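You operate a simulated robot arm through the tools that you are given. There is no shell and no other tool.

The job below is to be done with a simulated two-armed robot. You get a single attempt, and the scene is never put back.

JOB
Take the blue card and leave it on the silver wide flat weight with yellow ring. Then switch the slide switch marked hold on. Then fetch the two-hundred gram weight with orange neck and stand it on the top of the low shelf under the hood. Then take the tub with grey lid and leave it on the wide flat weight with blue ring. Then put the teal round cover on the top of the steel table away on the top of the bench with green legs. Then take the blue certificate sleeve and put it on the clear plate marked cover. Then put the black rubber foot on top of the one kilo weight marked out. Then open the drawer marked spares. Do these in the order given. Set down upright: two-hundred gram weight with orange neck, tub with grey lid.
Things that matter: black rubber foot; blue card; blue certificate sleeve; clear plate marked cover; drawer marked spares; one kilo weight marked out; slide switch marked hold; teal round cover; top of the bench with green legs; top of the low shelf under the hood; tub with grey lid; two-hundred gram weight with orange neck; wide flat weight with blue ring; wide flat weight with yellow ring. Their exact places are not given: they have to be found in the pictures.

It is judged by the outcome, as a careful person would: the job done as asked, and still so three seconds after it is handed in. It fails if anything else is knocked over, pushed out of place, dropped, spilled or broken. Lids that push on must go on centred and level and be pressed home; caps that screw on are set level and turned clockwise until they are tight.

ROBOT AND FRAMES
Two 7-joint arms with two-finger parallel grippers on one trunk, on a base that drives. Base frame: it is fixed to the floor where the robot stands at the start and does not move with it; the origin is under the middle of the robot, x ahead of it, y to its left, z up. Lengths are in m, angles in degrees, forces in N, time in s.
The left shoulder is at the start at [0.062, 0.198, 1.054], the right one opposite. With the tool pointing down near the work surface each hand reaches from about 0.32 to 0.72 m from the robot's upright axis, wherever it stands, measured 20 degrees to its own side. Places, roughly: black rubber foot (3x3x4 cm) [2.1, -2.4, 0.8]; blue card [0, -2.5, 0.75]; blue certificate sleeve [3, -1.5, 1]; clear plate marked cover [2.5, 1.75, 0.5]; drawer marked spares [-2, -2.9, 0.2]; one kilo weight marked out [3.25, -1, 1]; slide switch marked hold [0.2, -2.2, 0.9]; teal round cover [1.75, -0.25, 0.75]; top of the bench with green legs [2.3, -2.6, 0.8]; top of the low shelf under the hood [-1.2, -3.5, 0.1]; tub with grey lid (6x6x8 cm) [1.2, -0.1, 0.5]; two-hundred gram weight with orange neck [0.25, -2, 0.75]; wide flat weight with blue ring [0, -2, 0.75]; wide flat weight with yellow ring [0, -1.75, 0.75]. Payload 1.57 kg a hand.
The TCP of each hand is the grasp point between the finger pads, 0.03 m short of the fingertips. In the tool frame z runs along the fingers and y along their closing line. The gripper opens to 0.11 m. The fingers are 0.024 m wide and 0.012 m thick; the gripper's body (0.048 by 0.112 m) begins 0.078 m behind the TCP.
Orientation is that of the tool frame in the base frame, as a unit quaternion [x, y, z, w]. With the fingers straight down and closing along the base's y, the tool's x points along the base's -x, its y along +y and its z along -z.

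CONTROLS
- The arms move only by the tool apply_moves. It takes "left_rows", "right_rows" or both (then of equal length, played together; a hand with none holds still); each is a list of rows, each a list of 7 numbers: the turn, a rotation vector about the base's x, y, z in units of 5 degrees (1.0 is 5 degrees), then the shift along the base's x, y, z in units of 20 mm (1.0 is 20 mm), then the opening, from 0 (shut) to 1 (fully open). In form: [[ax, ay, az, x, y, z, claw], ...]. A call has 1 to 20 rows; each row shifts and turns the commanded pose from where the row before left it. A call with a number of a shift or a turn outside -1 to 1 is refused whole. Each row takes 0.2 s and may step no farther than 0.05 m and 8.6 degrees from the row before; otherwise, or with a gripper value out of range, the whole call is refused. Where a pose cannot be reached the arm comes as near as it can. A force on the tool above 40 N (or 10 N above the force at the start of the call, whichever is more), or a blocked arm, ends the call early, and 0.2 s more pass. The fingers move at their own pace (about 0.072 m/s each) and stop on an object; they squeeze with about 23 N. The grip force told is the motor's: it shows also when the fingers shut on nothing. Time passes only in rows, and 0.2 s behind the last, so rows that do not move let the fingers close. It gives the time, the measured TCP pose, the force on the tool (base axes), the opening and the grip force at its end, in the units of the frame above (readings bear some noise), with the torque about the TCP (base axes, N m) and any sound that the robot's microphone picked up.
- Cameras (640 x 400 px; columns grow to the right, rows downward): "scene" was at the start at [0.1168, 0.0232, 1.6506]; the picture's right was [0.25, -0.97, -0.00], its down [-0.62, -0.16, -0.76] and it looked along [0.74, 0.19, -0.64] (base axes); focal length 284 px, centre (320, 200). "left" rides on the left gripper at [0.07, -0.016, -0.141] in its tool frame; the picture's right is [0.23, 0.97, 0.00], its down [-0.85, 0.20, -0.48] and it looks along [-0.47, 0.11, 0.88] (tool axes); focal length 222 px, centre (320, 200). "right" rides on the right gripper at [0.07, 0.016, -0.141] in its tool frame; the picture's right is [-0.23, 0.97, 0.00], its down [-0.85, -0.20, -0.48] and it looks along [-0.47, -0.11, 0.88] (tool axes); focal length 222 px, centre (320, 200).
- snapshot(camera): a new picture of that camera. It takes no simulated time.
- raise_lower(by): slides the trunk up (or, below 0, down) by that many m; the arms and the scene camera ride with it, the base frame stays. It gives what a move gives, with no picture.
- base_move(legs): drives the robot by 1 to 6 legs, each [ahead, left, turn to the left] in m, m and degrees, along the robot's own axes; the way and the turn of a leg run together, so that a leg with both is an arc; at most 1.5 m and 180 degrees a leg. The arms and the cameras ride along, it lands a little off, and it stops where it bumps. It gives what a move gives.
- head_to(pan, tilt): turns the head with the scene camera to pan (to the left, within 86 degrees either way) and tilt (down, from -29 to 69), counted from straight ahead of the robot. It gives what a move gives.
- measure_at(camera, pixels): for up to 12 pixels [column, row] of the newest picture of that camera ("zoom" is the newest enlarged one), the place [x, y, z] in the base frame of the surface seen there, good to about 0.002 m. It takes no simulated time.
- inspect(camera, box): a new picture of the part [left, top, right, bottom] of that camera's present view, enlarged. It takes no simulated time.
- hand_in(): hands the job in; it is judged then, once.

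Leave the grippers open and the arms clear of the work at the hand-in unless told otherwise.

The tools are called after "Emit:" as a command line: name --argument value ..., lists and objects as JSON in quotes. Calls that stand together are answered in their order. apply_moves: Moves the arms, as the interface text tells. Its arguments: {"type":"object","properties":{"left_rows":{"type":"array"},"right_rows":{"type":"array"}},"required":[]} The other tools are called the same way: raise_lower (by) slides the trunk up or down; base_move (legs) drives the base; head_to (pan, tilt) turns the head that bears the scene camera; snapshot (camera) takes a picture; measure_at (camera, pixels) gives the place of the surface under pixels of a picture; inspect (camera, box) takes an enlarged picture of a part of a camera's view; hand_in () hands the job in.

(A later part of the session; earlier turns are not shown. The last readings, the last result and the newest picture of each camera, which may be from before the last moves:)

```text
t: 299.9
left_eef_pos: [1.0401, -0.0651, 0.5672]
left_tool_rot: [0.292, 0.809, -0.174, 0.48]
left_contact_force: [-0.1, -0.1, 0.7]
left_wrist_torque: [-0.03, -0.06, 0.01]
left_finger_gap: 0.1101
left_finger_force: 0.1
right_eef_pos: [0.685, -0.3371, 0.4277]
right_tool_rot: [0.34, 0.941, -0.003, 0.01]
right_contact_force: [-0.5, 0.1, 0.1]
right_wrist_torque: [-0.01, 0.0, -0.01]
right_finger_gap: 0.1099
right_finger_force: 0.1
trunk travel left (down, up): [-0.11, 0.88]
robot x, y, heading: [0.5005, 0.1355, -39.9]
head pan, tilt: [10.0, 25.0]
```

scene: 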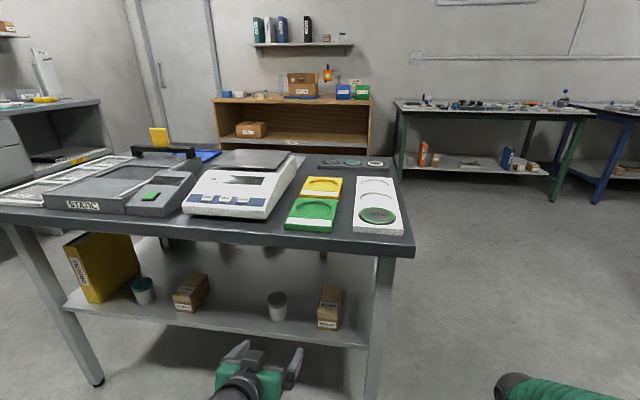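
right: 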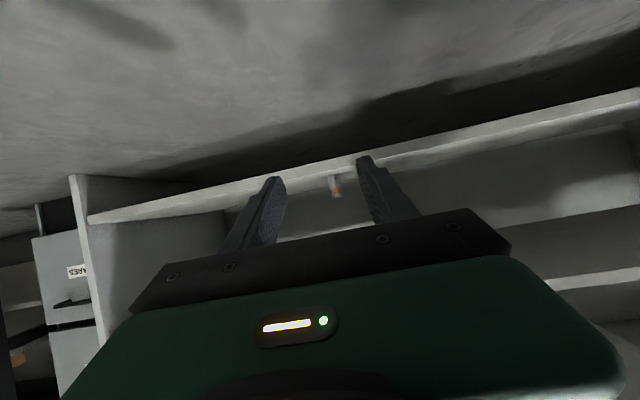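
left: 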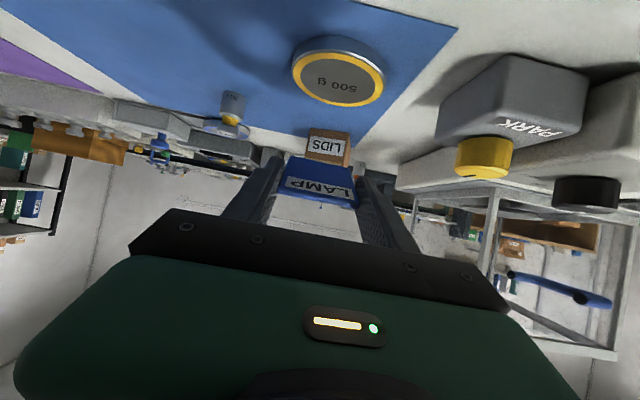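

The command follows the actual pose. I look with the left wrist camera to re-measure the tub.

Emit:
snapshot --camera "left"

Emit:
inspect --camera "left" --box '[220, 20, 420, 180]'

```text
taken
```

left: 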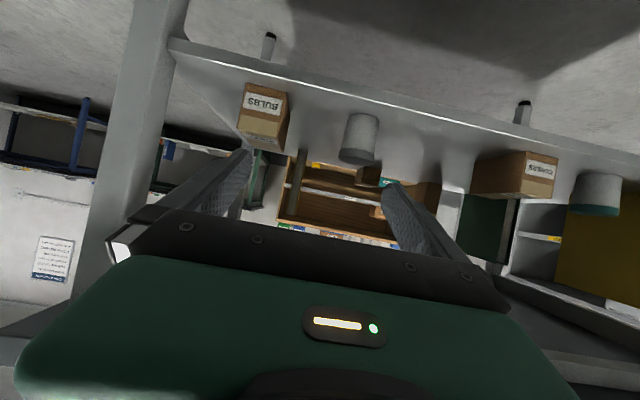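

```text
2.50 times, centred on (320, 100) of left
```

zoom: 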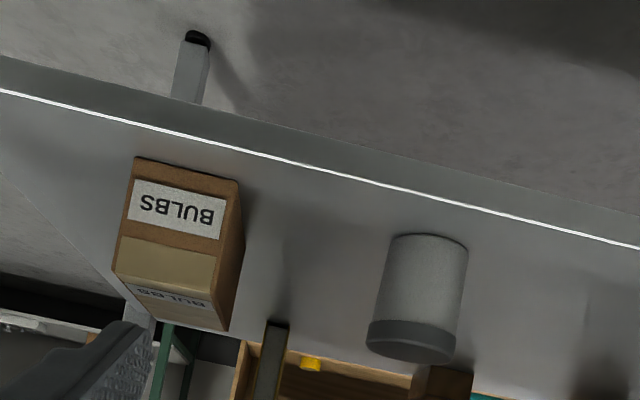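

Emit:
measure_at --camera "zoom" --pixels '[[420, 280], [385, 280], [460, 285], [412, 340], [430, 238], [425, 200], [240, 250], [405, 355]]'

```text
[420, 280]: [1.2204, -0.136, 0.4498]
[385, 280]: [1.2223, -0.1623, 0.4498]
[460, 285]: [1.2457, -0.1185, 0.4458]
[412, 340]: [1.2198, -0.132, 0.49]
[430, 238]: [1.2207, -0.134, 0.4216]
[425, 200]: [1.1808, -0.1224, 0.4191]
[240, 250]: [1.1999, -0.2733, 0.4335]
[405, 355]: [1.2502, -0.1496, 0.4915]
```

Tub axis ≈[1.245,-0.151]. I drive ahead 0.1 m for reach.

Emit:
base_move --legs '[[0.1, 0, 0]]'

Emit:
inspect --camera "left" --box '[220, 20, 420, 180]'

```text
t: 301.0
left_eef_pos: [1.1179, -0.1299, 0.566]
left_tool_rot: [0.292, 0.81, -0.172, 0.478]
left_contact_force: [-0.2, 0.2, -0.1]
left_wrist_torque: [0.02, -0.02, 0.02]
left_finger_gap: 0.11
left_finger_force: 0.0
right_eef_pos: [0.7654, -0.4016, 0.4278]
right_tool_rot: [0.338, 0.941, -0.003, 0.01]
right_contact_force: [-0.1, 0.0, -0.4]
right_wrist_torque: [0.0, 0.01, 0.01]
right_finger_gap: 0.1101
right_finger_force: 0.2
trunk travel left (down, up): [-0.11, 0.88]
robot x, y, heading: [0.5797, 0.0722, -40.1]
head pan, tilt: [10.0, 25.0]
```

```text
2.50 times, centred on (320, 100) of left
```

zoom: 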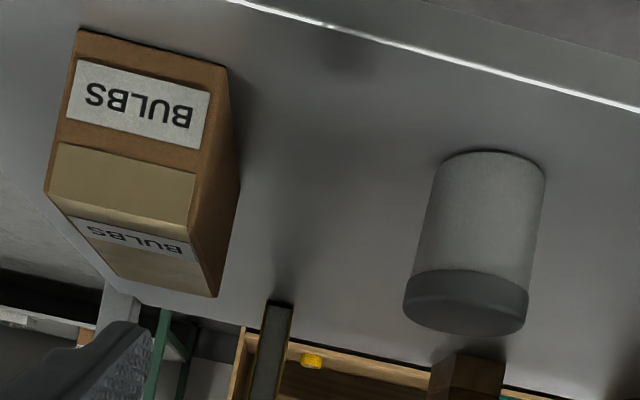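

Emit:
apply_moves --left_rows '[[0, 0, 0, 0.7, 0.83, 0, 1], [0, 0, 0, 0.7, 0.83, 0, 1], [0, 0, 0, 0.7, 0.83, 0, 1], [0, 0, 0, 0.305, -0.254, -0.9, 1], [0, 0, 0, 0.305, -0.254, -0.9, 1], [0, 0, 0, 0.305, -0.254, -0.9, 1], [0, 0, 0, 0.305, -0.254, -0.9, 1], [0, 0, 0, 0, 0, 0, 1]]'

Emit:
inspect --camera "left" --box '[200, 40, 440, 230]'

Emit:
snapshot --camera "scene"

```text
t: 302.8
left_eef_pos: [1.1843, -0.0964, 0.4939]
left_tool_rot: [0.291, 0.81, -0.172, 0.479]
left_contact_force: [-0.1, 0.0, 0.3]
left_wrist_torque: [-0.01, 0.0, -0.01]
left_finger_gap: 0.11
left_finger_force: 0.1
right_eef_pos: [0.7643, -0.4021, 0.429]
right_tool_rot: [0.339, 0.941, -0.003, 0.01]
right_contact_force: [-0.3, 0.1, 0.0]
right_wrist_torque: [0.0, -0.02, 0.02]
right_finger_gap: 0.1098
right_finger_force: 0.1
trunk travel left (down, up): [-0.11, 0.88]
robot x, y, heading: [0.5773, 0.0681, -39.6]
head pan, tilt: [10.0, 25.0]
```

```text
2.11 times, centred on (320, 135) of left
```

zoom: 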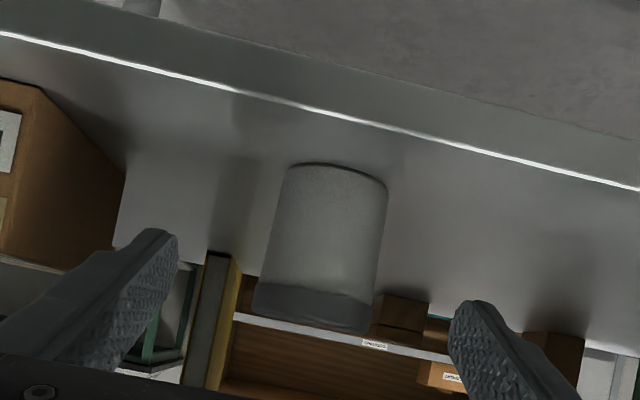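

```text
taken
```

scene: 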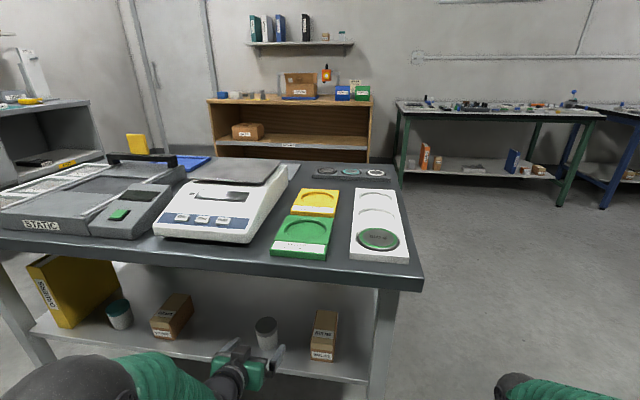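

Centred. I advance 9 cm along the axis to bring the TCP to the tub's axis.

Emit:
measure_at --camera "zoom" --pixels '[[328, 240], [280, 240], [382, 240], [310, 320], [330, 170]]'

Emit:
apply_moves --left_rows '[[0, 0, 0, 0.675, -0.58, -0.48, 1], [0, 0, 0, 0.675, -0.58, -0.48, 1], [0, 0, 0, 0.675, -0.58, -0.48, 1], [0, 0, 0, 0.675, -0.58, -0.48, 1], [0, 0, 0, 0.35, -0.3, -0.2, 1], [0, 0, 0, 0, 0, 0, 1]]'

Emit:
inspect --camera "left" --box '[200, 40, 440, 230]'

Emit:
inspect --camera "scene" --box '[190, 280, 350, 400]'

```text
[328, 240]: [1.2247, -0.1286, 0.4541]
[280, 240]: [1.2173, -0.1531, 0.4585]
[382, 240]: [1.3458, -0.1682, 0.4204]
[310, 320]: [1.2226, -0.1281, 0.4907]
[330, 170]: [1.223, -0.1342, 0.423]
```

```text
t: 304.2
left_eef_pos: [1.2451, -0.1517, 0.4532]
left_tool_rot: [0.291, 0.81, -0.172, 0.479]
left_contact_force: [-0.9, -0.9, -0.3]
left_wrist_torque: [0.01, 0.01, -0.01]
left_finger_gap: 0.1099
left_finger_force: 0.1
right_eef_pos: [0.764, -0.4021, 0.4279]
right_tool_rot: [0.339, 0.941, -0.003, 0.01]
right_contact_force: [0.0, -0.4, 0.1]
right_wrist_torque: [0.01, 0.01, 0.02]
right_finger_gap: 0.11
right_finger_force: 0.1
trunk travel left (down, up): [-0.11, 0.88]
robot x, y, heading: [0.5796, 0.0701, -39.6]
head pan, tilt: [10.0, 25.0]
```

```text
2.11 times, centred on (320, 135) of left
```

zoom: 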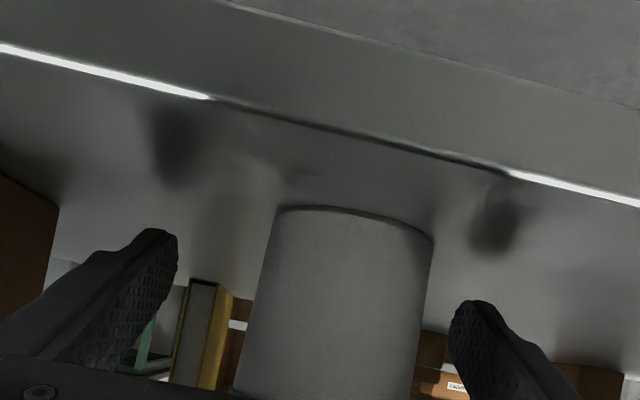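

```text
3.33 times, centred on (270, 340) of scene
```

zoom: 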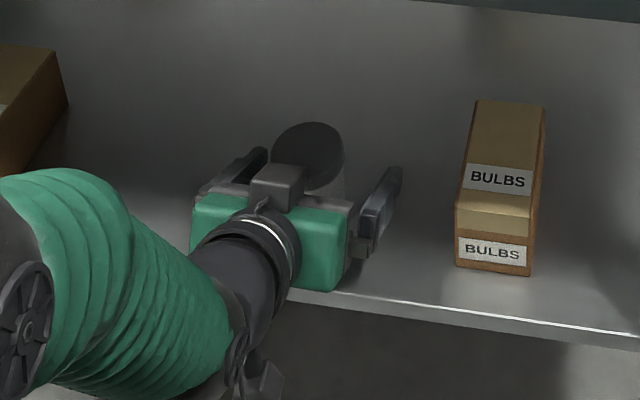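

The tub lies a few mm left of centre; I shift 5 mm left and close.

Emit:
apply_moves --left_rows '[[0, 0, 0, 0.16, 0.19, -0.1, 1], [0, 0, 0, 0, 0, 0, 0.8], [0, 0, 0, 0, 0, 0, 0.65], [0, 0, 0, 0, 0, 0, 0.5], [0, 0, 0, 0, 0, 0, 0.5], [0, 0, 0, 0, 0, 0, 0.5]]'

Emit:
inspect --camera "left" --box '[200, 40, 440, 230]'

```text
t: 305.6
left_eef_pos: [1.2482, -0.1468, 0.4509]
left_tool_rot: [0.291, 0.81, -0.172, 0.479]
left_contact_force: [1.1, -0.3, 1.1]
left_wrist_torque: [-0.02, -0.01, -0.03]
left_finger_gap: 0.0572
left_finger_force: 23.3
right_eef_pos: [0.7646, -0.4013, 0.4291]
right_tool_rot: [0.338, 0.941, -0.003, 0.01]
right_contact_force: [0.0, -0.3, 0.7]
right_wrist_torque: [0.01, 0.01, 0.0]
right_finger_gap: 0.1099
right_finger_force: 0.0
trunk travel left (down, up): [-0.11, 0.88]
robot x, y, heading: [0.5791, 0.0757, -39.6]
head pan, tilt: [10.0, 25.0]
```

```text
2.11 times, centred on (320, 135) of left
```

zoom: 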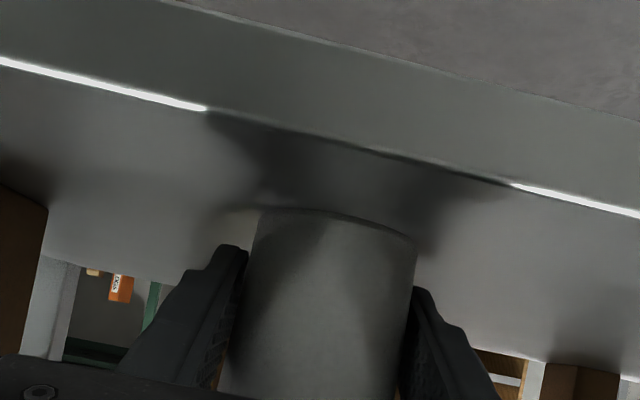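

Gripped (57 mm, 23 N). I lift 4 cm and draw back out of the shelf.

Emit:
apply_moves --left_rows '[[0, 0, 0, 0, 0, 0.5, 0.5], [0, 0, 0, 0, 0, 0.5, 0.5], [0, 0, 0, 0, 0, 1, 0.5], [0, 0, 0, -0.766, 0.643, 0, 0.5], [0, 0, 0, -0.766, 0.643, 0, 0.5], [0, 0, 0, -0.766, 0.643, 0, 0.5], [0, 0, 0, -0.766, 0.643, 0, 0.5], [0, 0, 0, -0.766, 0.643, 0, 0.5], [0, 0, 0, -0.766, 0.643, 0, 0.5]]'

Emit:
base_move --legs '[[-0.25, 0, 0]]'

Emit:
snapshot --camera "scene"

```text
t: 307.6
left_eef_pos: [1.1558, -0.0714, 0.4886]
left_tool_rot: [0.292, 0.81, -0.173, 0.479]
left_contact_force: [0.1, -0.2, -0.8]
left_wrist_torque: [0.0, 0.04, -0.02]
left_finger_gap: 0.0569
left_finger_force: 22.9
right_eef_pos: [0.7642, -0.4034, 0.4285]
right_tool_rot: [0.338, 0.941, -0.003, 0.011]
right_contact_force: [0.1, -0.5, 1.1]
right_wrist_torque: [-0.03, 0.0, -0.01]
right_finger_gap: 0.11
right_finger_force: 0.1
trunk travel left (down, up): [-0.11, 0.88]
robot x, y, heading: [0.5797, 0.0718, -39.6]
head pan, tilt: [10.0, 25.0]
```

```text
t: 309.4
left_eef_pos: [0.9653, 0.0898, 0.4892]
left_tool_rot: [0.29, 0.81, -0.172, 0.48]
left_contact_force: [-0.1, 0.6, -1.2]
left_wrist_torque: [-0.01, -0.03, 0.01]
left_finger_gap: 0.0575
left_finger_force: 22.4
right_eef_pos: [0.5736, -0.242, 0.4283]
right_tool_rot: [0.337, 0.941, -0.003, 0.011]
right_contact_force: [0.6, -0.5, -0.2]
right_wrist_torque: [0.04, 0.05, 0.01]
right_finger_gap: 0.1103
right_finger_force: 0.0
trunk travel left (down, up): [-0.11, 0.88]
robot x, y, heading: [0.3892, 0.2258, -39.7]
head pan, tilt: [10.0, 25.0]
```

```text
taken
```

scene: 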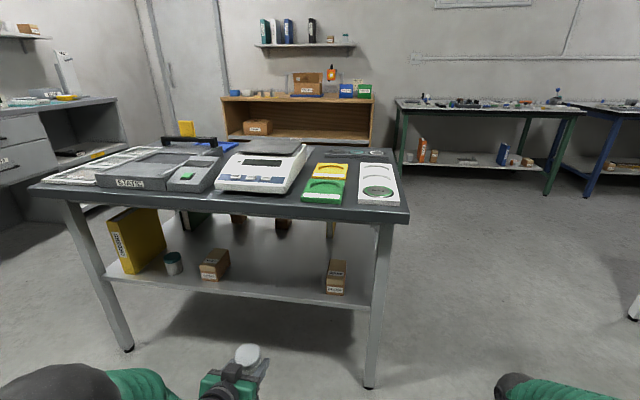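

The tub hangs upright in the hand. I raise the trunk and drive along to the white table's near side.

Emit:
inspect --camera "scene" --box '[190, 320, 310, 400]'

Emit:
raise_lower --by 0.4

Emit:
raise_lower --by 0.25

Emit:
base_move --legs '[[0, -1.1, 0], [0, -1.1, 0]]'

Emit:
head_to --pan 5 --tilt 50

Emit:
snapshot --camera "scene"

```text
5.00 times, centred on (250, 360) of scene
```

zoom: 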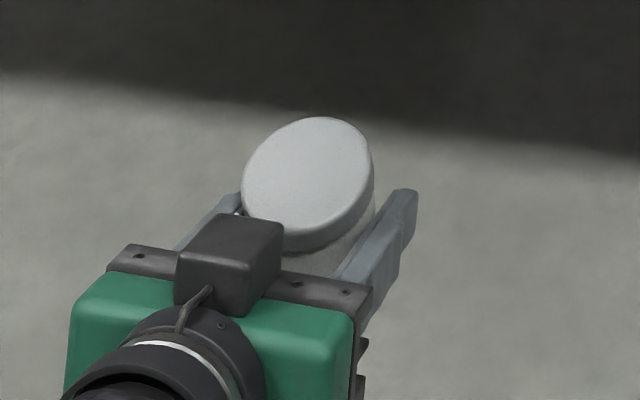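

```text
t: 313.2
left_eef_pos: [0.9665, 0.09, 0.8901]
left_tool_rot: [0.29, 0.81, -0.172, 0.48]
left_contact_force: [0.0, -0.1, -0.7]
left_wrist_torque: [0.0, 0.0, 0.0]
left_finger_gap: 0.0574
left_finger_force: 23.0
right_eef_pos: [0.5746, -0.2419, 0.8283]
right_tool_rot: [0.337, 0.941, -0.003, 0.011]
right_contact_force: [0.7, 0.1, 0.0]
right_wrist_torque: [-0.01, 0.0, 0.0]
right_finger_gap: 0.1102
right_finger_force: 0.1
trunk travel left (down, up): [-0.51, 0.48]
robot x, y, heading: [0.3876, 0.2303, -39.7]
head pan, tilt: [10.0, 25.0]
```

```text
t: 315.8
left_eef_pos: [0.9662, 0.0887, 1.1391]
left_tool_rot: [0.289, 0.81, -0.171, 0.48]
left_contact_force: [0.5, 0.2, -1.0]
left_wrist_torque: [0.0, -0.02, 0.02]
left_finger_gap: 0.0574
left_finger_force: 23.0
right_eef_pos: [0.5752, -0.2432, 1.0793]
right_tool_rot: [0.337, 0.941, -0.003, 0.011]
right_contact_force: [-0.2, 0.3, 0.4]
right_wrist_torque: [0.01, 0.0, 0.01]
right_finger_gap: 0.1099
right_finger_force: 0.0
trunk travel left (down, up): [-0.76, 0.23]
robot x, y, heading: [0.3875, 0.2305, -39.4]
head pan, tilt: [10.0, 25.0]
```

```text
t: 326.8
left_eef_pos: [-0.4249, -1.6281, 1.1396]
left_tool_rot: [0.281, 0.813, -0.168, 0.481]
left_contact_force: [-0.1, 0.3, -0.5]
left_wrist_torque: [-0.04, -0.01, -0.04]
left_finger_gap: 0.0571
left_finger_force: 22.7
right_eef_pos: [-0.8084, -1.9684, 1.0788]
right_tool_rot: [0.328, 0.945, -0.004, 0.011]
right_contact_force: [-0.2, -0.4, 0.5]
right_wrist_torque: [-0.01, 0.02, 0.0]
right_finger_gap: 0.1099
right_finger_force: 0.0
trunk travel left (down, up): [-0.76, 0.23]
robot x, y, heading: [-1.0068, -1.5003, -38.3]
head pan, tilt: [10.0, 25.0]
```

```text
t: 327.7
left_eef_pos: [-0.4273, -1.6283, 1.1408]
left_tool_rot: [0.28, 0.813, -0.166, 0.483]
left_contact_force: [-0.3, 0.8, -0.1]
left_wrist_torque: [0.0, 0.01, 0.03]
left_finger_gap: 0.0571
left_finger_force: 23.1
right_eef_pos: [-0.8097, -1.9693, 1.079]
right_tool_rot: [0.327, 0.945, -0.003, 0.013]
right_contact_force: [0.4, 0.4, 0.1]
right_wrist_torque: [-0.02, 0.03, -0.01]
right_finger_gap: 0.1101
right_finger_force: 0.1
trunk travel left (down, up): [-0.76, 0.23]
robot x, y, heading: [-1.007, -1.5068, -38.2]
head pan, tilt: [5.0, 50.0]
```

```text
taken
```

scene: 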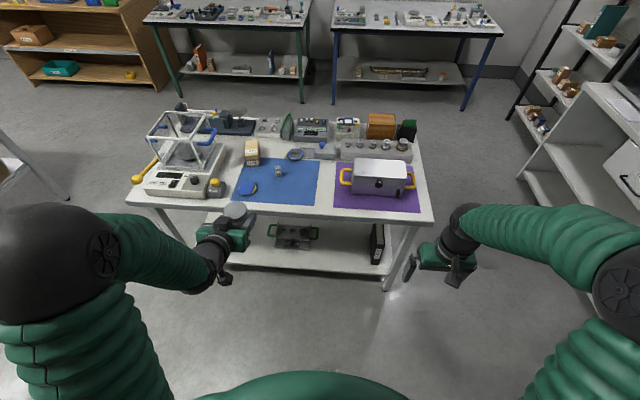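

The robot faces the table's near side. I measure the blue-ring weight (295,154).

Emit:
inspect --camera "scene" --box '[255, 130, 335, 190]'

Emit:
measure_at --camera "zoom" --pixels '[[320, 190], [255, 190], [390, 190], [320, 150], [320, 225], [185, 330], [60, 200]]'

Emit:
measure_at --camera "scene" --pixels '[[382, 163], [375, 200], [415, 180], [248, 188]]'

```text
6.67 times, centred on (295, 160) of scene
```

zoom: 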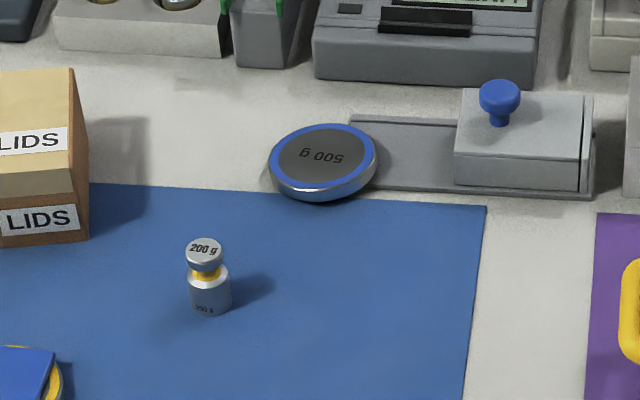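

```text
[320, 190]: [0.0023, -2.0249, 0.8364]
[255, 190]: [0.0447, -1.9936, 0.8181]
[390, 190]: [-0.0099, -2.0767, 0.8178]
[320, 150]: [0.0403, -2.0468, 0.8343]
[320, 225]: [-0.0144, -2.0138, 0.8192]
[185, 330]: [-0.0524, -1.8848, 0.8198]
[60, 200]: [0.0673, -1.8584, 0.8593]
```

```text
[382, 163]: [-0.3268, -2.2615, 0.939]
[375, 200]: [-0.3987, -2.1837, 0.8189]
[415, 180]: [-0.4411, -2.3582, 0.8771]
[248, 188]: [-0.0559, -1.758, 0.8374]
```

The weight might rest slightly skewed on the neighbouring plate; I check its level with several points.

Emit:
measure_at --camera "zoom" --pixels '[[285, 160], [365, 160], [322, 132], [322, 180], [300, 145], [350, 175], [300, 175], [345, 140], [323, 157], [400, 150], [400, 190], [290, 193]]'

```text
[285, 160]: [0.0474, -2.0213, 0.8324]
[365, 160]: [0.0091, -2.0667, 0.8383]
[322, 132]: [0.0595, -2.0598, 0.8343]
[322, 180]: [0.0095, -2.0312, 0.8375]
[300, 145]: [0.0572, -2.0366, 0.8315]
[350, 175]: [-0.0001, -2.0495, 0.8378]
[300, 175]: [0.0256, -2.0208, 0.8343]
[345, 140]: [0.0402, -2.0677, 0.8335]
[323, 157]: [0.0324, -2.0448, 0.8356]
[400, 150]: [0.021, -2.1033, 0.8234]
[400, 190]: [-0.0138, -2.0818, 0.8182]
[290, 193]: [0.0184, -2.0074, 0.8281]
```

The blue-ring weight leans about 5° on the plate's edge, as found; its centre is [0.032,-2.0445], top ≈0.8355. I drive ahead 0.44 m.

Emit:
base_move --legs '[[0.44, 0, 0]]'

Emit:
snapshot --camera "scene"

Emit:
snapshot --camera "left"

```text
t: 330.4
left_eef_pos: [-0.0731, -1.9044, 1.1404]
left_tool_rot: [0.28, 0.813, -0.167, 0.483]
left_contact_force: [-0.3, -0.8, -0.8]
left_wrist_torque: [-0.01, 0.02, -0.05]
left_finger_gap: 0.0573
left_finger_force: 23.2
right_eef_pos: [-0.4548, -2.2464, 1.0804]
right_tool_rot: [0.325, 0.946, -0.004, 0.013]
right_contact_force: [0.8, 0.0, -0.4]
right_wrist_torque: [0.02, 0.0, -0.04]
right_finger_gap: 0.11
right_finger_force: 0.1
trunk travel left (down, up): [-0.76, 0.23]
robot x, y, heading: [-0.6518, -1.7816, -37.9]
head pan, tilt: [5.0, 50.0]
```

```text
taken
```

scene: 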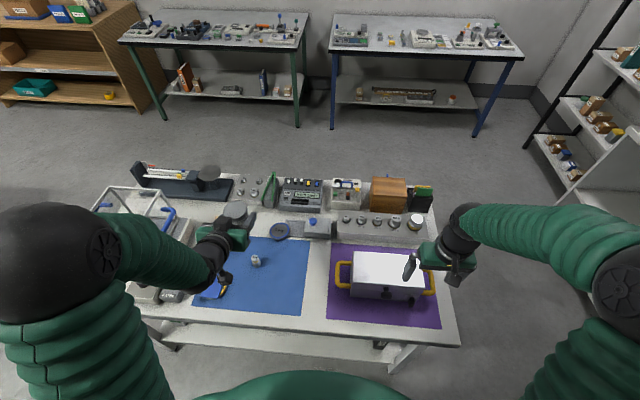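

```text
taken
```

left: 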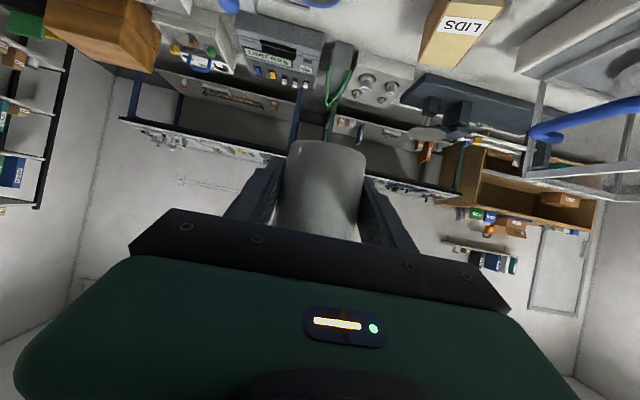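

I move the tub over the weight and lower to about 6 cm above it.

Emit:
apply_moves --left_rows '[[0, 0, 0, 0.656, -0.876, 0, 0.5], [0, 0, 0, 0.656, -0.876, 0, 0.5], [0, 0, 0, 0.656, -0.876, 0, 0.5], [0, 0, 0, 0.656, -0.876, 0, 0.5], [0, 0, 0, 0.656, -0.876, 0, 0.5], [0, 0, 0, 0.656, -0.876, 0, 0.5], [0, 0, 0, 0.656, -0.876, 0, 0.5], [0, 0, 0, 0.656, -0.876, 0, 0.5], [0, 0, 0, 0, 0, -1, 0.5], [0, 0, 0, 0, 0, -1, 0.5], [0, 0, 0, 0, 0, -1, 0.5], [0, 0, 0, 0, 0, -1, 0.5], [0, 0, 0, 0, 0, -1, 0.5], [0, 0, 0, 0, 0, -1, 0.5], [0, 0, 0, 0, 0, -1, 0.5], [0, 0, 0, 0, 0, -1, 0.5], [0, 0, 0, 0, 0, -1, 0.5], [0, 0, 0, 0, 0, -1, 0.5], [0, 0, 0, 0, 0, 0, 0.5]]'

Emit:
inspect --camera "scene" --box '[200, 180, 340, 280]'

Emit:
snapshot --camera "left"

```text
t: 334.4
left_eef_pos: [0.0307, -2.0437, 0.9424]
left_tool_rot: [0.279, 0.813, -0.166, 0.483]
left_contact_force: [-0.3, -0.4, -1.4]
left_wrist_torque: [-0.03, -0.01, 0.01]
left_finger_gap: 0.0571
left_finger_force: 23.5
right_eef_pos: [-0.4547, -2.2476, 1.0796]
right_tool_rot: [0.325, 0.946, -0.003, 0.012]
right_contact_force: [-0.7, -0.4, -0.5]
right_wrist_torque: [-0.02, 0.04, 0.02]
right_finger_gap: 0.11
right_finger_force: 0.1
trunk travel left (down, up): [-0.76, 0.23]
robot x, y, heading: [-0.6549, -1.7827, -38.0]
head pan, tilt: [5.0, 50.0]
```

```text
4.00 times, centred on (270, 230) of scene
```

zoom: 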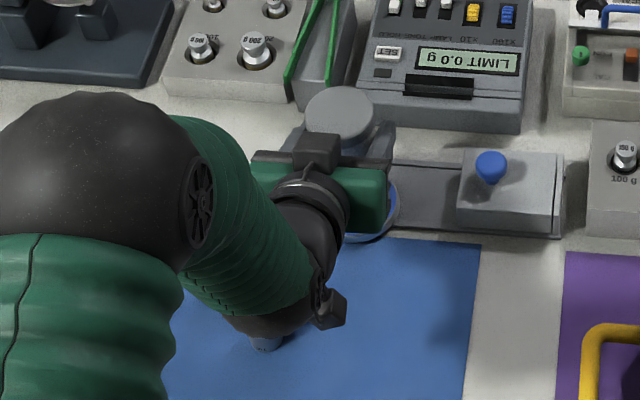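

```text
taken
```

left: 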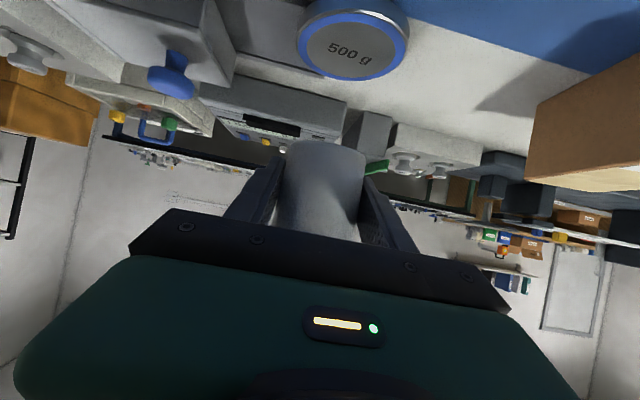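

Emit:
measure_at --camera "left" --pixels '[[352, 50], [312, 45], [395, 45], [350, 20], [350, 75], [325, 150], [325, 200]]'

```text
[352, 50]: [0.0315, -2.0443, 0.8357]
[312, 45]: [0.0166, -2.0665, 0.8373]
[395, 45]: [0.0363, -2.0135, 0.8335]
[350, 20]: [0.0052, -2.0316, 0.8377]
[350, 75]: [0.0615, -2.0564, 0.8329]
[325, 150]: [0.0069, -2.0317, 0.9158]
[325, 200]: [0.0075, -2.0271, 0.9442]
```

Tub axis is within 4 mm of the weight's centre. I lower it gently to contact.

Emit:
apply_moves --left_rows '[[0, 0, 0, 0.1, 0.1, -1, 0.5], [0, 0, 0, 0, 0, -1, 0.5], [0, 0, 0, 0, 0, -0.9, 0.5], [0, 0, 0, 0, 0, -0.4, 0.5], [0, 0, 0, 0, 0, 0, 0.5]]'

Emit:
apply_moves --left_rows '[[0, 0, 0, 0, 0, -0.12, 0.5], [0, 0, 0, 0, 0, 0, 0.5]]'

Emit:
apply_moves --left_rows '[[0, 0, 0, 0, 0, -0.1, 0.5], [0, 0, 0, 0, 0, 0, 0.5]]'

```text
t: 335.6
left_eef_pos: [0.0329, -2.0451, 0.8752]
left_tool_rot: [0.28, 0.813, -0.166, 0.482]
left_contact_force: [0.9, 0.0, -0.6]
left_wrist_torque: [-0.01, 0.02, 0.0]
left_finger_gap: 0.0569
left_finger_force: 22.9
right_eef_pos: [-0.4546, -2.2479, 1.0782]
right_tool_rot: [0.325, 0.946, -0.003, 0.012]
right_contact_force: [-0.3, 0.1, 0.2]
right_wrist_torque: [0.0, 0.02, 0.0]
right_finger_gap: 0.1101
right_finger_force: 0.1
trunk travel left (down, up): [-0.76, 0.23]
robot x, y, heading: [-0.6514, -1.7795, -38.1]
head pan, tilt: [5.0, 50.0]
```

```text
t: 336.2
left_eef_pos: [0.0332, -2.0439, 0.8719]
left_tool_rot: [0.279, 0.813, -0.166, 0.483]
left_contact_force: [0.7, 0.6, -0.9]
left_wrist_torque: [0.02, -0.03, 0.02]
left_finger_gap: 0.0572
left_finger_force: 23.3
right_eef_pos: [-0.4552, -2.2485, 1.08]
right_tool_rot: [0.326, 0.945, -0.003, 0.012]
right_contact_force: [0.1, -1.1, -0.4]
right_wrist_torque: [-0.02, -0.05, 0.0]
right_finger_gap: 0.1101
right_finger_force: 0.0
trunk travel left (down, up): [-0.76, 0.23]
robot x, y, heading: [-0.6521, -1.7811, -38.0]
head pan, tilt: [5.0, 50.0]
```

```text
t: 336.8
left_eef_pos: [0.0329, -2.0434, 0.8699]
left_tool_rot: [0.28, 0.813, -0.166, 0.482]
left_contact_force: [-0.2, 0.5, -1.0]
left_wrist_torque: [-0.04, 0.0, 0.0]
left_finger_gap: 0.0569
left_finger_force: 22.9
right_eef_pos: [-0.4551, -2.2482, 1.0803]
right_tool_rot: [0.325, 0.946, -0.003, 0.011]
right_contact_force: [0.6, 0.7, -0.1]
right_wrist_torque: [0.01, 0.02, -0.03]
right_finger_gap: 0.11
right_finger_force: 0.1
trunk travel left (down, up): [-0.76, 0.23]
robot x, y, heading: [-0.6544, -1.7816, -37.9]
head pan, tilt: [5.0, 50.0]
```

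Emit:
apply_moves --left_rows '[[0, 0, 0, 0, 0, -0.06, 0.5], [0, 0, 0, 0, 0, 0, 0.5]]'

Emit:
inspect --camera "left" --box '[240, 40, 420, 230]'

```text
t: 337.4
left_eef_pos: [0.0337, -2.0438, 0.8699]
left_tool_rot: [0.279, 0.813, -0.165, 0.483]
left_contact_force: [0.2, 0.1, -0.5]
left_wrist_torque: [0.02, -0.01, 0.0]
left_finger_gap: 0.0567
left_finger_force: 23.2
right_eef_pos: [-0.4555, -2.2472, 1.079]
right_tool_rot: [0.326, 0.945, -0.003, 0.012]
right_contact_force: [0.4, -0.6, 0.3]
right_wrist_torque: [0.01, -0.01, 0.02]
right_finger_gap: 0.1102
right_finger_force: 0.1
trunk travel left (down, up): [-0.76, 0.23]
robot x, y, heading: [-0.652, -1.7774, -38.3]
head pan, tilt: [5.0, 50.0]
```

```text
2.11 times, centred on (330, 135) of left
```

zoom: 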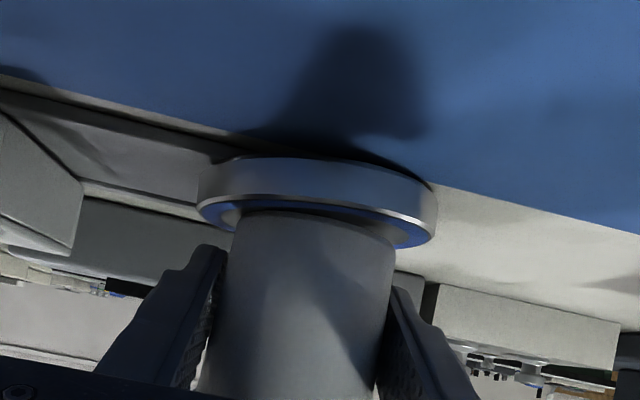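

Nearly touching; another millimetre or two.

Emit:
apply_moves --left_rows '[[0, 0, 0, 0, 0, -0.06, 0.5], [0, 0, 0, 0, 0, 0, 0.5]]'

Emit:
apply_moves --left_rows '[[0, 0, 0, 0, 0, -0.06, 0.5], [0, 0, 0, 0, 0, 0, 0.5]]'

```text
t: 338.0
left_eef_pos: [0.034, -2.0432, 0.868]
left_tool_rot: [0.279, 0.813, -0.166, 0.484]
left_contact_force: [1.5, 0.0, 2.5]
left_wrist_torque: [-0.02, 0.08, 0.02]
left_finger_gap: 0.0572
left_finger_force: 22.6
right_eef_pos: [-0.4558, -2.2472, 1.079]
right_tool_rot: [0.326, 0.945, -0.004, 0.013]
right_contact_force: [-0.7, 0.2, 1.0]
right_wrist_torque: [0.03, -0.01, -0.01]
right_finger_gap: 0.1098
right_finger_force: 0.0
trunk travel left (down, up): [-0.76, 0.23]
robot x, y, heading: [-0.6525, -1.7811, -38.0]
head pan, tilt: [5.0, 50.0]
```

```text
t: 338.6
left_eef_pos: [0.0332, -2.0442, 0.8676]
left_tool_rot: [0.28, 0.813, -0.166, 0.483]
left_contact_force: [0.8, -0.3, 5.5]
left_wrist_torque: [-0.1, 0.14, 0.03]
left_finger_gap: 0.057
left_finger_force: 23.5
right_eef_pos: [-0.4558, -2.2477, 1.0803]
right_tool_rot: [0.326, 0.945, -0.003, 0.013]
right_contact_force: [-0.3, 0.2, 0.9]
right_wrist_torque: [0.0, -0.02, 0.01]
right_finger_gap: 0.11
right_finger_force: 0.1
trunk travel left (down, up): [-0.76, 0.23]
robot x, y, heading: [-0.6513, -1.7776, -38.1]
head pan, tilt: [5.0, 50.0]
```

Contact (5.5 N). I open gradually and look.

Emit:
apply_moves --left_rows '[[0, 0, 0, 0, 0, 0, 0.58], [0, 0, 0, 0, 0, 0, 0.7], [0, 0, 0, 0, 0, 0, 0.85], [0, 0, 0, 0, 0, 0, 0.95], [0, 0, 0, 0, 0, 0, 0.95], [0, 0, 0, 0, 0, 0, 0.95]]'

Emit:
inspect --camera "left" --box '[220, 40, 440, 230]'

Emit:
inspect --camera "scene" --box '[230, 180, 320, 250]'

```text
t: 340.0
left_eef_pos: [0.0333, -2.0431, 0.8665]
left_tool_rot: [0.279, 0.813, -0.166, 0.483]
left_contact_force: [-0.4, -0.6, -0.9]
left_wrist_torque: [0.01, -0.04, -0.02]
left_finger_gap: 0.1042
left_finger_force: 0.1
right_eef_pos: [-0.4551, -2.2484, 1.0797]
right_tool_rot: [0.325, 0.946, -0.003, 0.012]
right_contact_force: [0.0, 0.5, 0.5]
right_wrist_torque: [0.02, 0.03, -0.03]
right_finger_gap: 0.1101
right_finger_force: 0.1
trunk travel left (down, up): [-0.76, 0.23]
robot x, y, heading: [-0.6546, -1.781, -38.2]
head pan, tilt: [5.0, 50.0]
```

```text
2.11 times, centred on (330, 135) of left
```

zoom: 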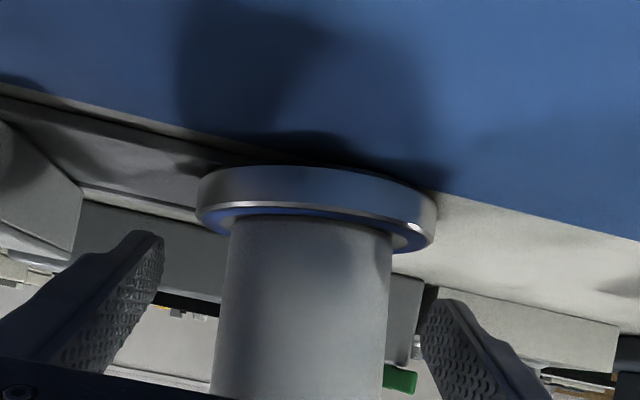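

```text
5.71 times, centred on (275, 215) of scene
```

zoom: 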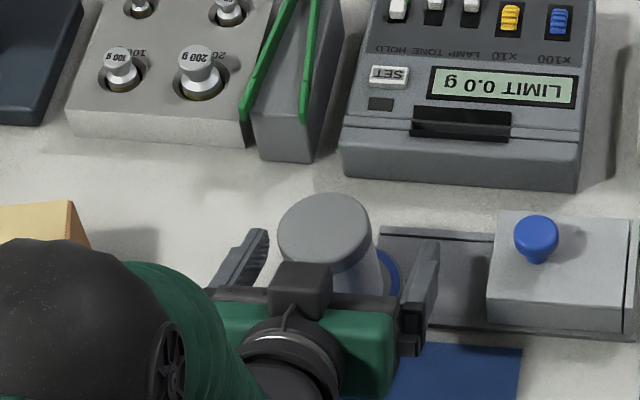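

The tub stands on the weight. I withdraw along the tool axis, then up.

Emit:
apply_moves --left_rows '[[0, 0, 0, -0.55, 0.43, 0.38, 0.95], [0, 0, 0, -0.69, 0.54, 0.48, 0.95], [0, 0, 0, -0.69, 0.54, 0.48, 0.95], [0, 0, 0, -0.69, 0.54, 0.48, 0.95], [0, 0, 0, -0.69, 0.54, 0.48, 0.95], [0, 0, 0, -0.69, 0.54, 0.48, 0.95], [0, 0, 0, -0.69, 0.54, 0.48, 0.95], [0, 0, 0, 0, 0, 1, 0.95], [0, 0, 0, 0, 0, 1, 0.95], [0, 0, 0, 0, 0, 1, 0.95], [0, 0, 0, 0, 0, 1, 0.95], [0, 0, 0, 0, 0, 1, 0.95]]'

Emit:
base_move --legs '[[-0.4, 0, 0]]'

Emit:
snapshot --camera "scene"

Emit:
inspect --camera "scene" --box '[230, 120, 350, 200]'

```text
t: 342.6
left_eef_pos: [-0.0611, -1.9693, 1.0308]
left_tool_rot: [0.279, 0.813, -0.166, 0.483]
left_contact_force: [-0.7, -0.7, -0.3]
left_wrist_torque: [-0.02, 0.02, 0.03]
left_finger_gap: 0.1044
left_finger_force: 0.1
right_eef_pos: [-0.4561, -2.248, 1.0793]
right_tool_rot: [0.326, 0.945, -0.003, 0.012]
right_contact_force: [0.0, 0.4, 0.4]
right_wrist_torque: [-0.01, -0.01, 0.05]
right_finger_gap: 0.11
right_finger_force: 0.0
trunk travel left (down, up): [-0.76, 0.23]
robot x, y, heading: [-0.6508, -1.7819, -37.9]
head pan, tilt: [5.0, 50.0]
```

```text
t: 345.1
left_eef_pos: [-0.3728, -1.7242, 1.0309]
left_tool_rot: [0.281, 0.813, -0.167, 0.482]
left_contact_force: [0.2, 0.0, 0.6]
left_wrist_torque: [-0.02, 0.02, 0.02]
left_finger_gap: 0.1044
left_finger_force: 0.1
right_eef_pos: [-0.7705, -2.0013, 1.0794]
right_tool_rot: [0.326, 0.945, -0.003, 0.011]
right_contact_force: [1.1, 0.0, 0.6]
right_wrist_torque: [-0.02, 0.04, -0.01]
right_finger_gap: 0.1102
right_finger_force: 0.0
trunk travel left (down, up): [-0.76, 0.23]
robot x, y, heading: [-0.9648, -1.5306, -38.1]
head pan, tilt: [5.0, 50.0]
```

```text
taken
```

scene: 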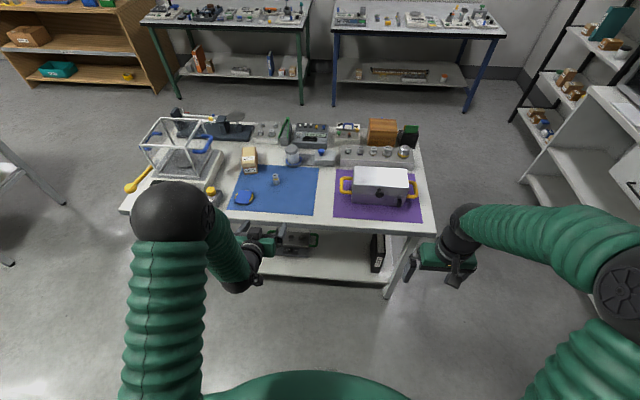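

```text
5.00 times, centred on (290, 160) of scene
```

zoom: 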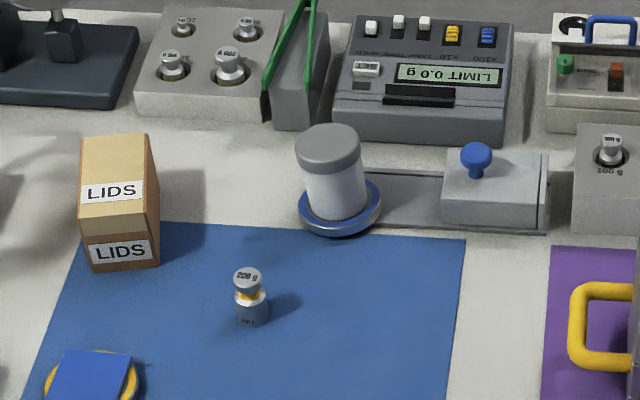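

Tub stands on the blue-ring weight. Next the teal round cover on the steel table's far side. I turn the left hand down again, then drive between the tables into the far aisle and face the steel table.

Emit:
apply_moves --left_rows '[[0.618, 0.786, 0, 0, 0, 0.5, 1], [0.618, 0.786, 0, 0, 0, 0.5, 1], [0.618, 0.786, 0, 0, 0, 0.5, 1], [0.618, 0.786, 0, 0, 0, 0.5, 1], [0.618, 0.786, 0, 0, 0, 0.5, 1], [0.618, 0.786, 0, 0, 0, 0.5, 1], [0.618, 0.786, 0, 0, 0, 0, 1], [0.618, 0.786, 0, 0, 0, 0, 1], [0.618, 0.786, 0, 0, 0, 0, 1], [0.618, 0.786, 0, 0, 0, 0, 1], [0.618, 0.786, 0, 0, 0, 0, 1], [0.618, 0.786, 0, 0, 0, 0, 1]]'

Emit:
raise_lower --by 0.15

Emit:
base_move --legs '[[0, 0.9, -2], [0, 0.6, 0], [1.45, 0, 0], [0.55, 0, 0]]'

Emit:
head_to --pan 0 --tilt 35

Emit:
snapshot --camera "scene"

```text
t: 347.7
left_eef_pos: [-0.3744, -1.7246, 1.0918]
left_tool_rot: [0.327, 0.945, -0.003, 0.012]
left_contact_force: [0.0, -0.3, 0.3]
left_wrist_torque: [0.04, -0.01, -0.02]
left_finger_gap: 0.11
left_finger_force: 0.1
right_eef_pos: [-0.7724, -1.9997, 1.0793]
right_tool_rot: [0.327, 0.945, -0.004, 0.013]
right_contact_force: [-0.1, -0.2, 0.4]
right_wrist_torque: [-0.03, 0.03, 0.03]
right_finger_gap: 0.1098
right_finger_force: 0.0
trunk travel left (down, up): [-0.76, 0.23]
robot x, y, heading: [-0.9675, -1.5326, -38.4]
head pan, tilt: [5.0, 50.0]
```

```text
t: 349.5
left_eef_pos: [-0.3765, -1.7246, 1.2422]
left_tool_rot: [0.327, 0.945, -0.003, 0.013]
left_contact_force: [-0.1, 0.7, -0.5]
left_wrist_torque: [0.01, 0.02, 0.01]
left_finger_gap: 0.1097
left_finger_force: 0.0
right_eef_pos: [-0.7722, -2.0006, 1.2301]
right_tool_rot: [0.326, 0.945, -0.003, 0.013]
right_contact_force: [-0.4, 0.6, -0.9]
right_wrist_torque: [-0.05, 0.01, 0.0]
right_finger_gap: 0.1098
right_finger_force: 0.1
trunk travel left (down, up): [-0.91, 0.08]
robot x, y, heading: [-0.9682, -1.5332, -38.2]
head pan, tilt: [5.0, 50.0]
```

```text
t: 366.8
left_eef_pos: [2.0994, -1.9082, 1.2439]
left_tool_rot: [0.35, 0.937, -0.005, 0.014]
left_contact_force: [-0.2, 0.0, -0.2]
left_wrist_torque: [-0.02, -0.03, 0.03]
left_finger_gap: 0.1102
left_finger_force: 0.0
right_eef_pos: [1.6895, -2.1635, 1.2298]
right_tool_rot: [0.35, 0.937, -0.004, 0.013]
right_contact_force: [-0.2, -0.2, 0.1]
right_wrist_torque: [0.0, 0.0, 0.02]
right_finger_gap: 0.1098
right_finger_force: 0.2
trunk travel left (down, up): [-0.91, 0.08]
robot x, y, heading: [1.5195, -1.6913, -41.2]
head pan, tilt: [5.0, 50.0]
```

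```text
t: 367.6
left_eef_pos: [2.0988, -1.9096, 1.2439]
left_tool_rot: [0.35, 0.937, -0.004, 0.014]
left_contact_force: [-1.0, 0.6, 0.1]
left_wrist_torque: [0.02, -0.01, 0.02]
left_finger_gap: 0.1101
left_finger_force: 0.0
right_eef_pos: [1.6912, -2.1646, 1.2313]
right_tool_rot: [0.35, 0.937, -0.004, 0.013]
right_contact_force: [1.0, 0.4, 0.1]
right_wrist_torque: [0.0, 0.01, 0.01]
right_finger_gap: 0.11
right_finger_force: 0.0
trunk travel left (down, up): [-0.91, 0.08]
robot x, y, heading: [1.5201, -1.688, -41.2]
head pan, tilt: [0.0, 35.0]
```

```text
taken
```

scene: 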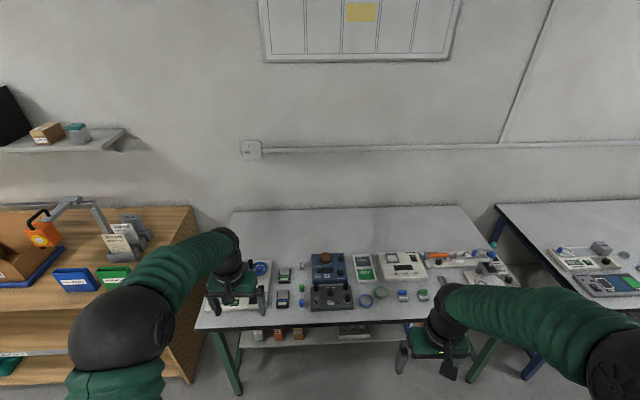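

I face the green-legged bench: its rear half is free. I take detailed looks for the black rubber foot and the free area, and at the wooden shelf on the left.

Emit:
inspect --camera "scene" --box '[200, 200, 360, 330]'

Emit:
inspect --camera "scene" --box '[340, 200, 540, 330]'

Emit:
head_to --pan 45 --tilt 25

Emit:
snapshot --camera "scene"

```text
3.08 times, centred on (280, 265) of scene
```

zoom: 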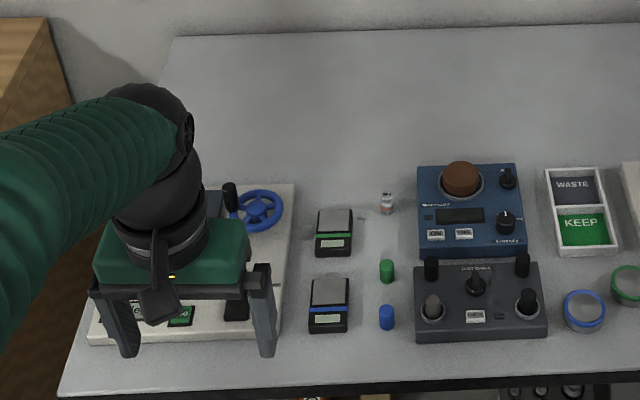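

```text
3.08 times, centred on (440, 265) of scene
```

zoom: 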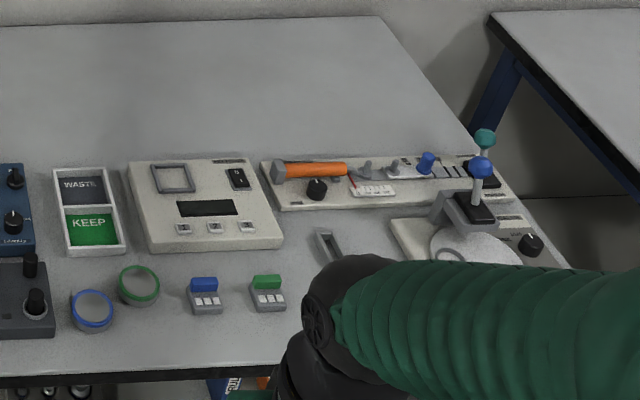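

```text
t: 368.7
left_eef_pos: [2.0991, -1.9092, 1.2443]
left_tool_rot: [0.349, 0.937, -0.005, 0.013]
left_contact_force: [-0.8, 0.0, -0.4]
left_wrist_torque: [0.02, 0.0, 0.01]
left_finger_gap: 0.1098
left_finger_force: 0.1
right_eef_pos: [1.6899, -2.1644, 1.2304]
right_tool_rot: [0.35, 0.936, -0.004, 0.014]
right_contact_force: [0.6, 0.5, 1.0]
right_wrist_torque: [-0.02, 0.02, 0.05]
right_finger_gap: 0.1099
right_finger_force: 0.1
trunk travel left (down, up): [-0.91, 0.08]
robot x, y, heading: [1.5213, -1.6871, -41.2]
head pan, tilt: [45.0, 25.0]
```

```text
taken
```

scene: 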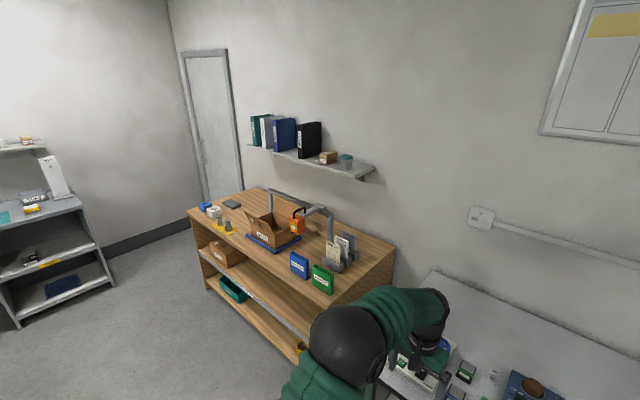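

I'll study the rubber foot later. Now I turn round to face the steel table from its far side.

Emit:
base_move --legs '[[0, 0, 180], [0, -1.05, 0]]'

Emit:
head_to --pan -10 --tilt 50

Emit:
snapshot --camera "scene"

```text
t: 381.4
left_eef_pos: [1.6669, -0.6865, 1.2424]
left_tool_rot: [0.932, -0.362, -0.013, -0.006]
left_contact_force: [-1.0, 0.3, -0.1]
left_wrist_torque: [0.03, -0.02, 0.02]
left_finger_gap: 0.1099
left_finger_force: 0.1
right_eef_pos: [2.0822, -0.4418, 1.2314]
right_tool_rot: [0.932, -0.362, -0.013, -0.005]
right_contact_force: [-0.4, 0.4, -0.5]
right_wrist_torque: [0.0, 0.0, -0.02]
right_finger_gap: 0.1101
right_finger_force: 0.0
trunk travel left (down, up): [-0.91, 0.08]
robot x, y, heading: [2.2418, -0.9217, 137.8]
head pan, tilt: [45.0, 25.0]
```

```text
t: 382.7
left_eef_pos: [1.6701, -0.6866, 1.2444]
left_tool_rot: [0.932, -0.361, -0.014, -0.004]
left_contact_force: [0.3, -0.1, 0.1]
left_wrist_torque: [-0.01, 0.01, -0.02]
left_finger_gap: 0.1101
left_finger_force: 0.2
right_eef_pos: [2.0863, -0.4416, 1.2308]
right_tool_rot: [0.932, -0.362, -0.014, -0.005]
right_contact_force: [-0.1, 0.1, 0.6]
right_wrist_torque: [0.01, -0.02, -0.01]
right_finger_gap: 0.1101
right_finger_force: 0.0
trunk travel left (down, up): [-0.91, 0.08]
robot x, y, heading: [2.2429, -0.9186, 137.6]
head pan, tilt: [-10.0, 50.0]
```

```text
taken
```

scene: 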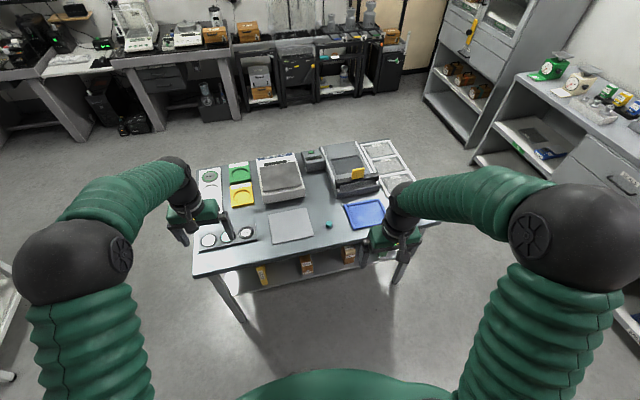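

The teal cover is at (328,226). I enlarge and measure it.

Emit:
inspect --camera "scene" --box '[290, 195, 390, 255]'

Emit:
measure_at --camera "zoom" --pixels '[[245, 200], [245, 185], [245, 212], [225, 195], [268, 195], [245, 225], [300, 240], [350, 120]]'

```text
6.40 times, centred on (340, 225) of scene
```

zoom: 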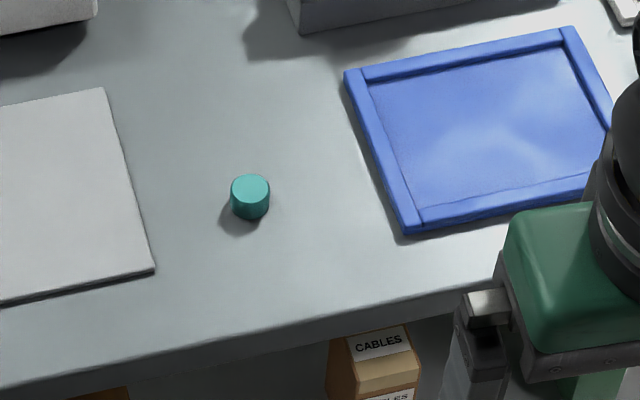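

```text
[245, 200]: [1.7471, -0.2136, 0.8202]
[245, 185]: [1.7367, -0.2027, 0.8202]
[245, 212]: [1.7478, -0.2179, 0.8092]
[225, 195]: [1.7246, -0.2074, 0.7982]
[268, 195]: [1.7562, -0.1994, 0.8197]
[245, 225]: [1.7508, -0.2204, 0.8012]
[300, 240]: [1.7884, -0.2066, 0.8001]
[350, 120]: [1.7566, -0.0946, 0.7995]
```

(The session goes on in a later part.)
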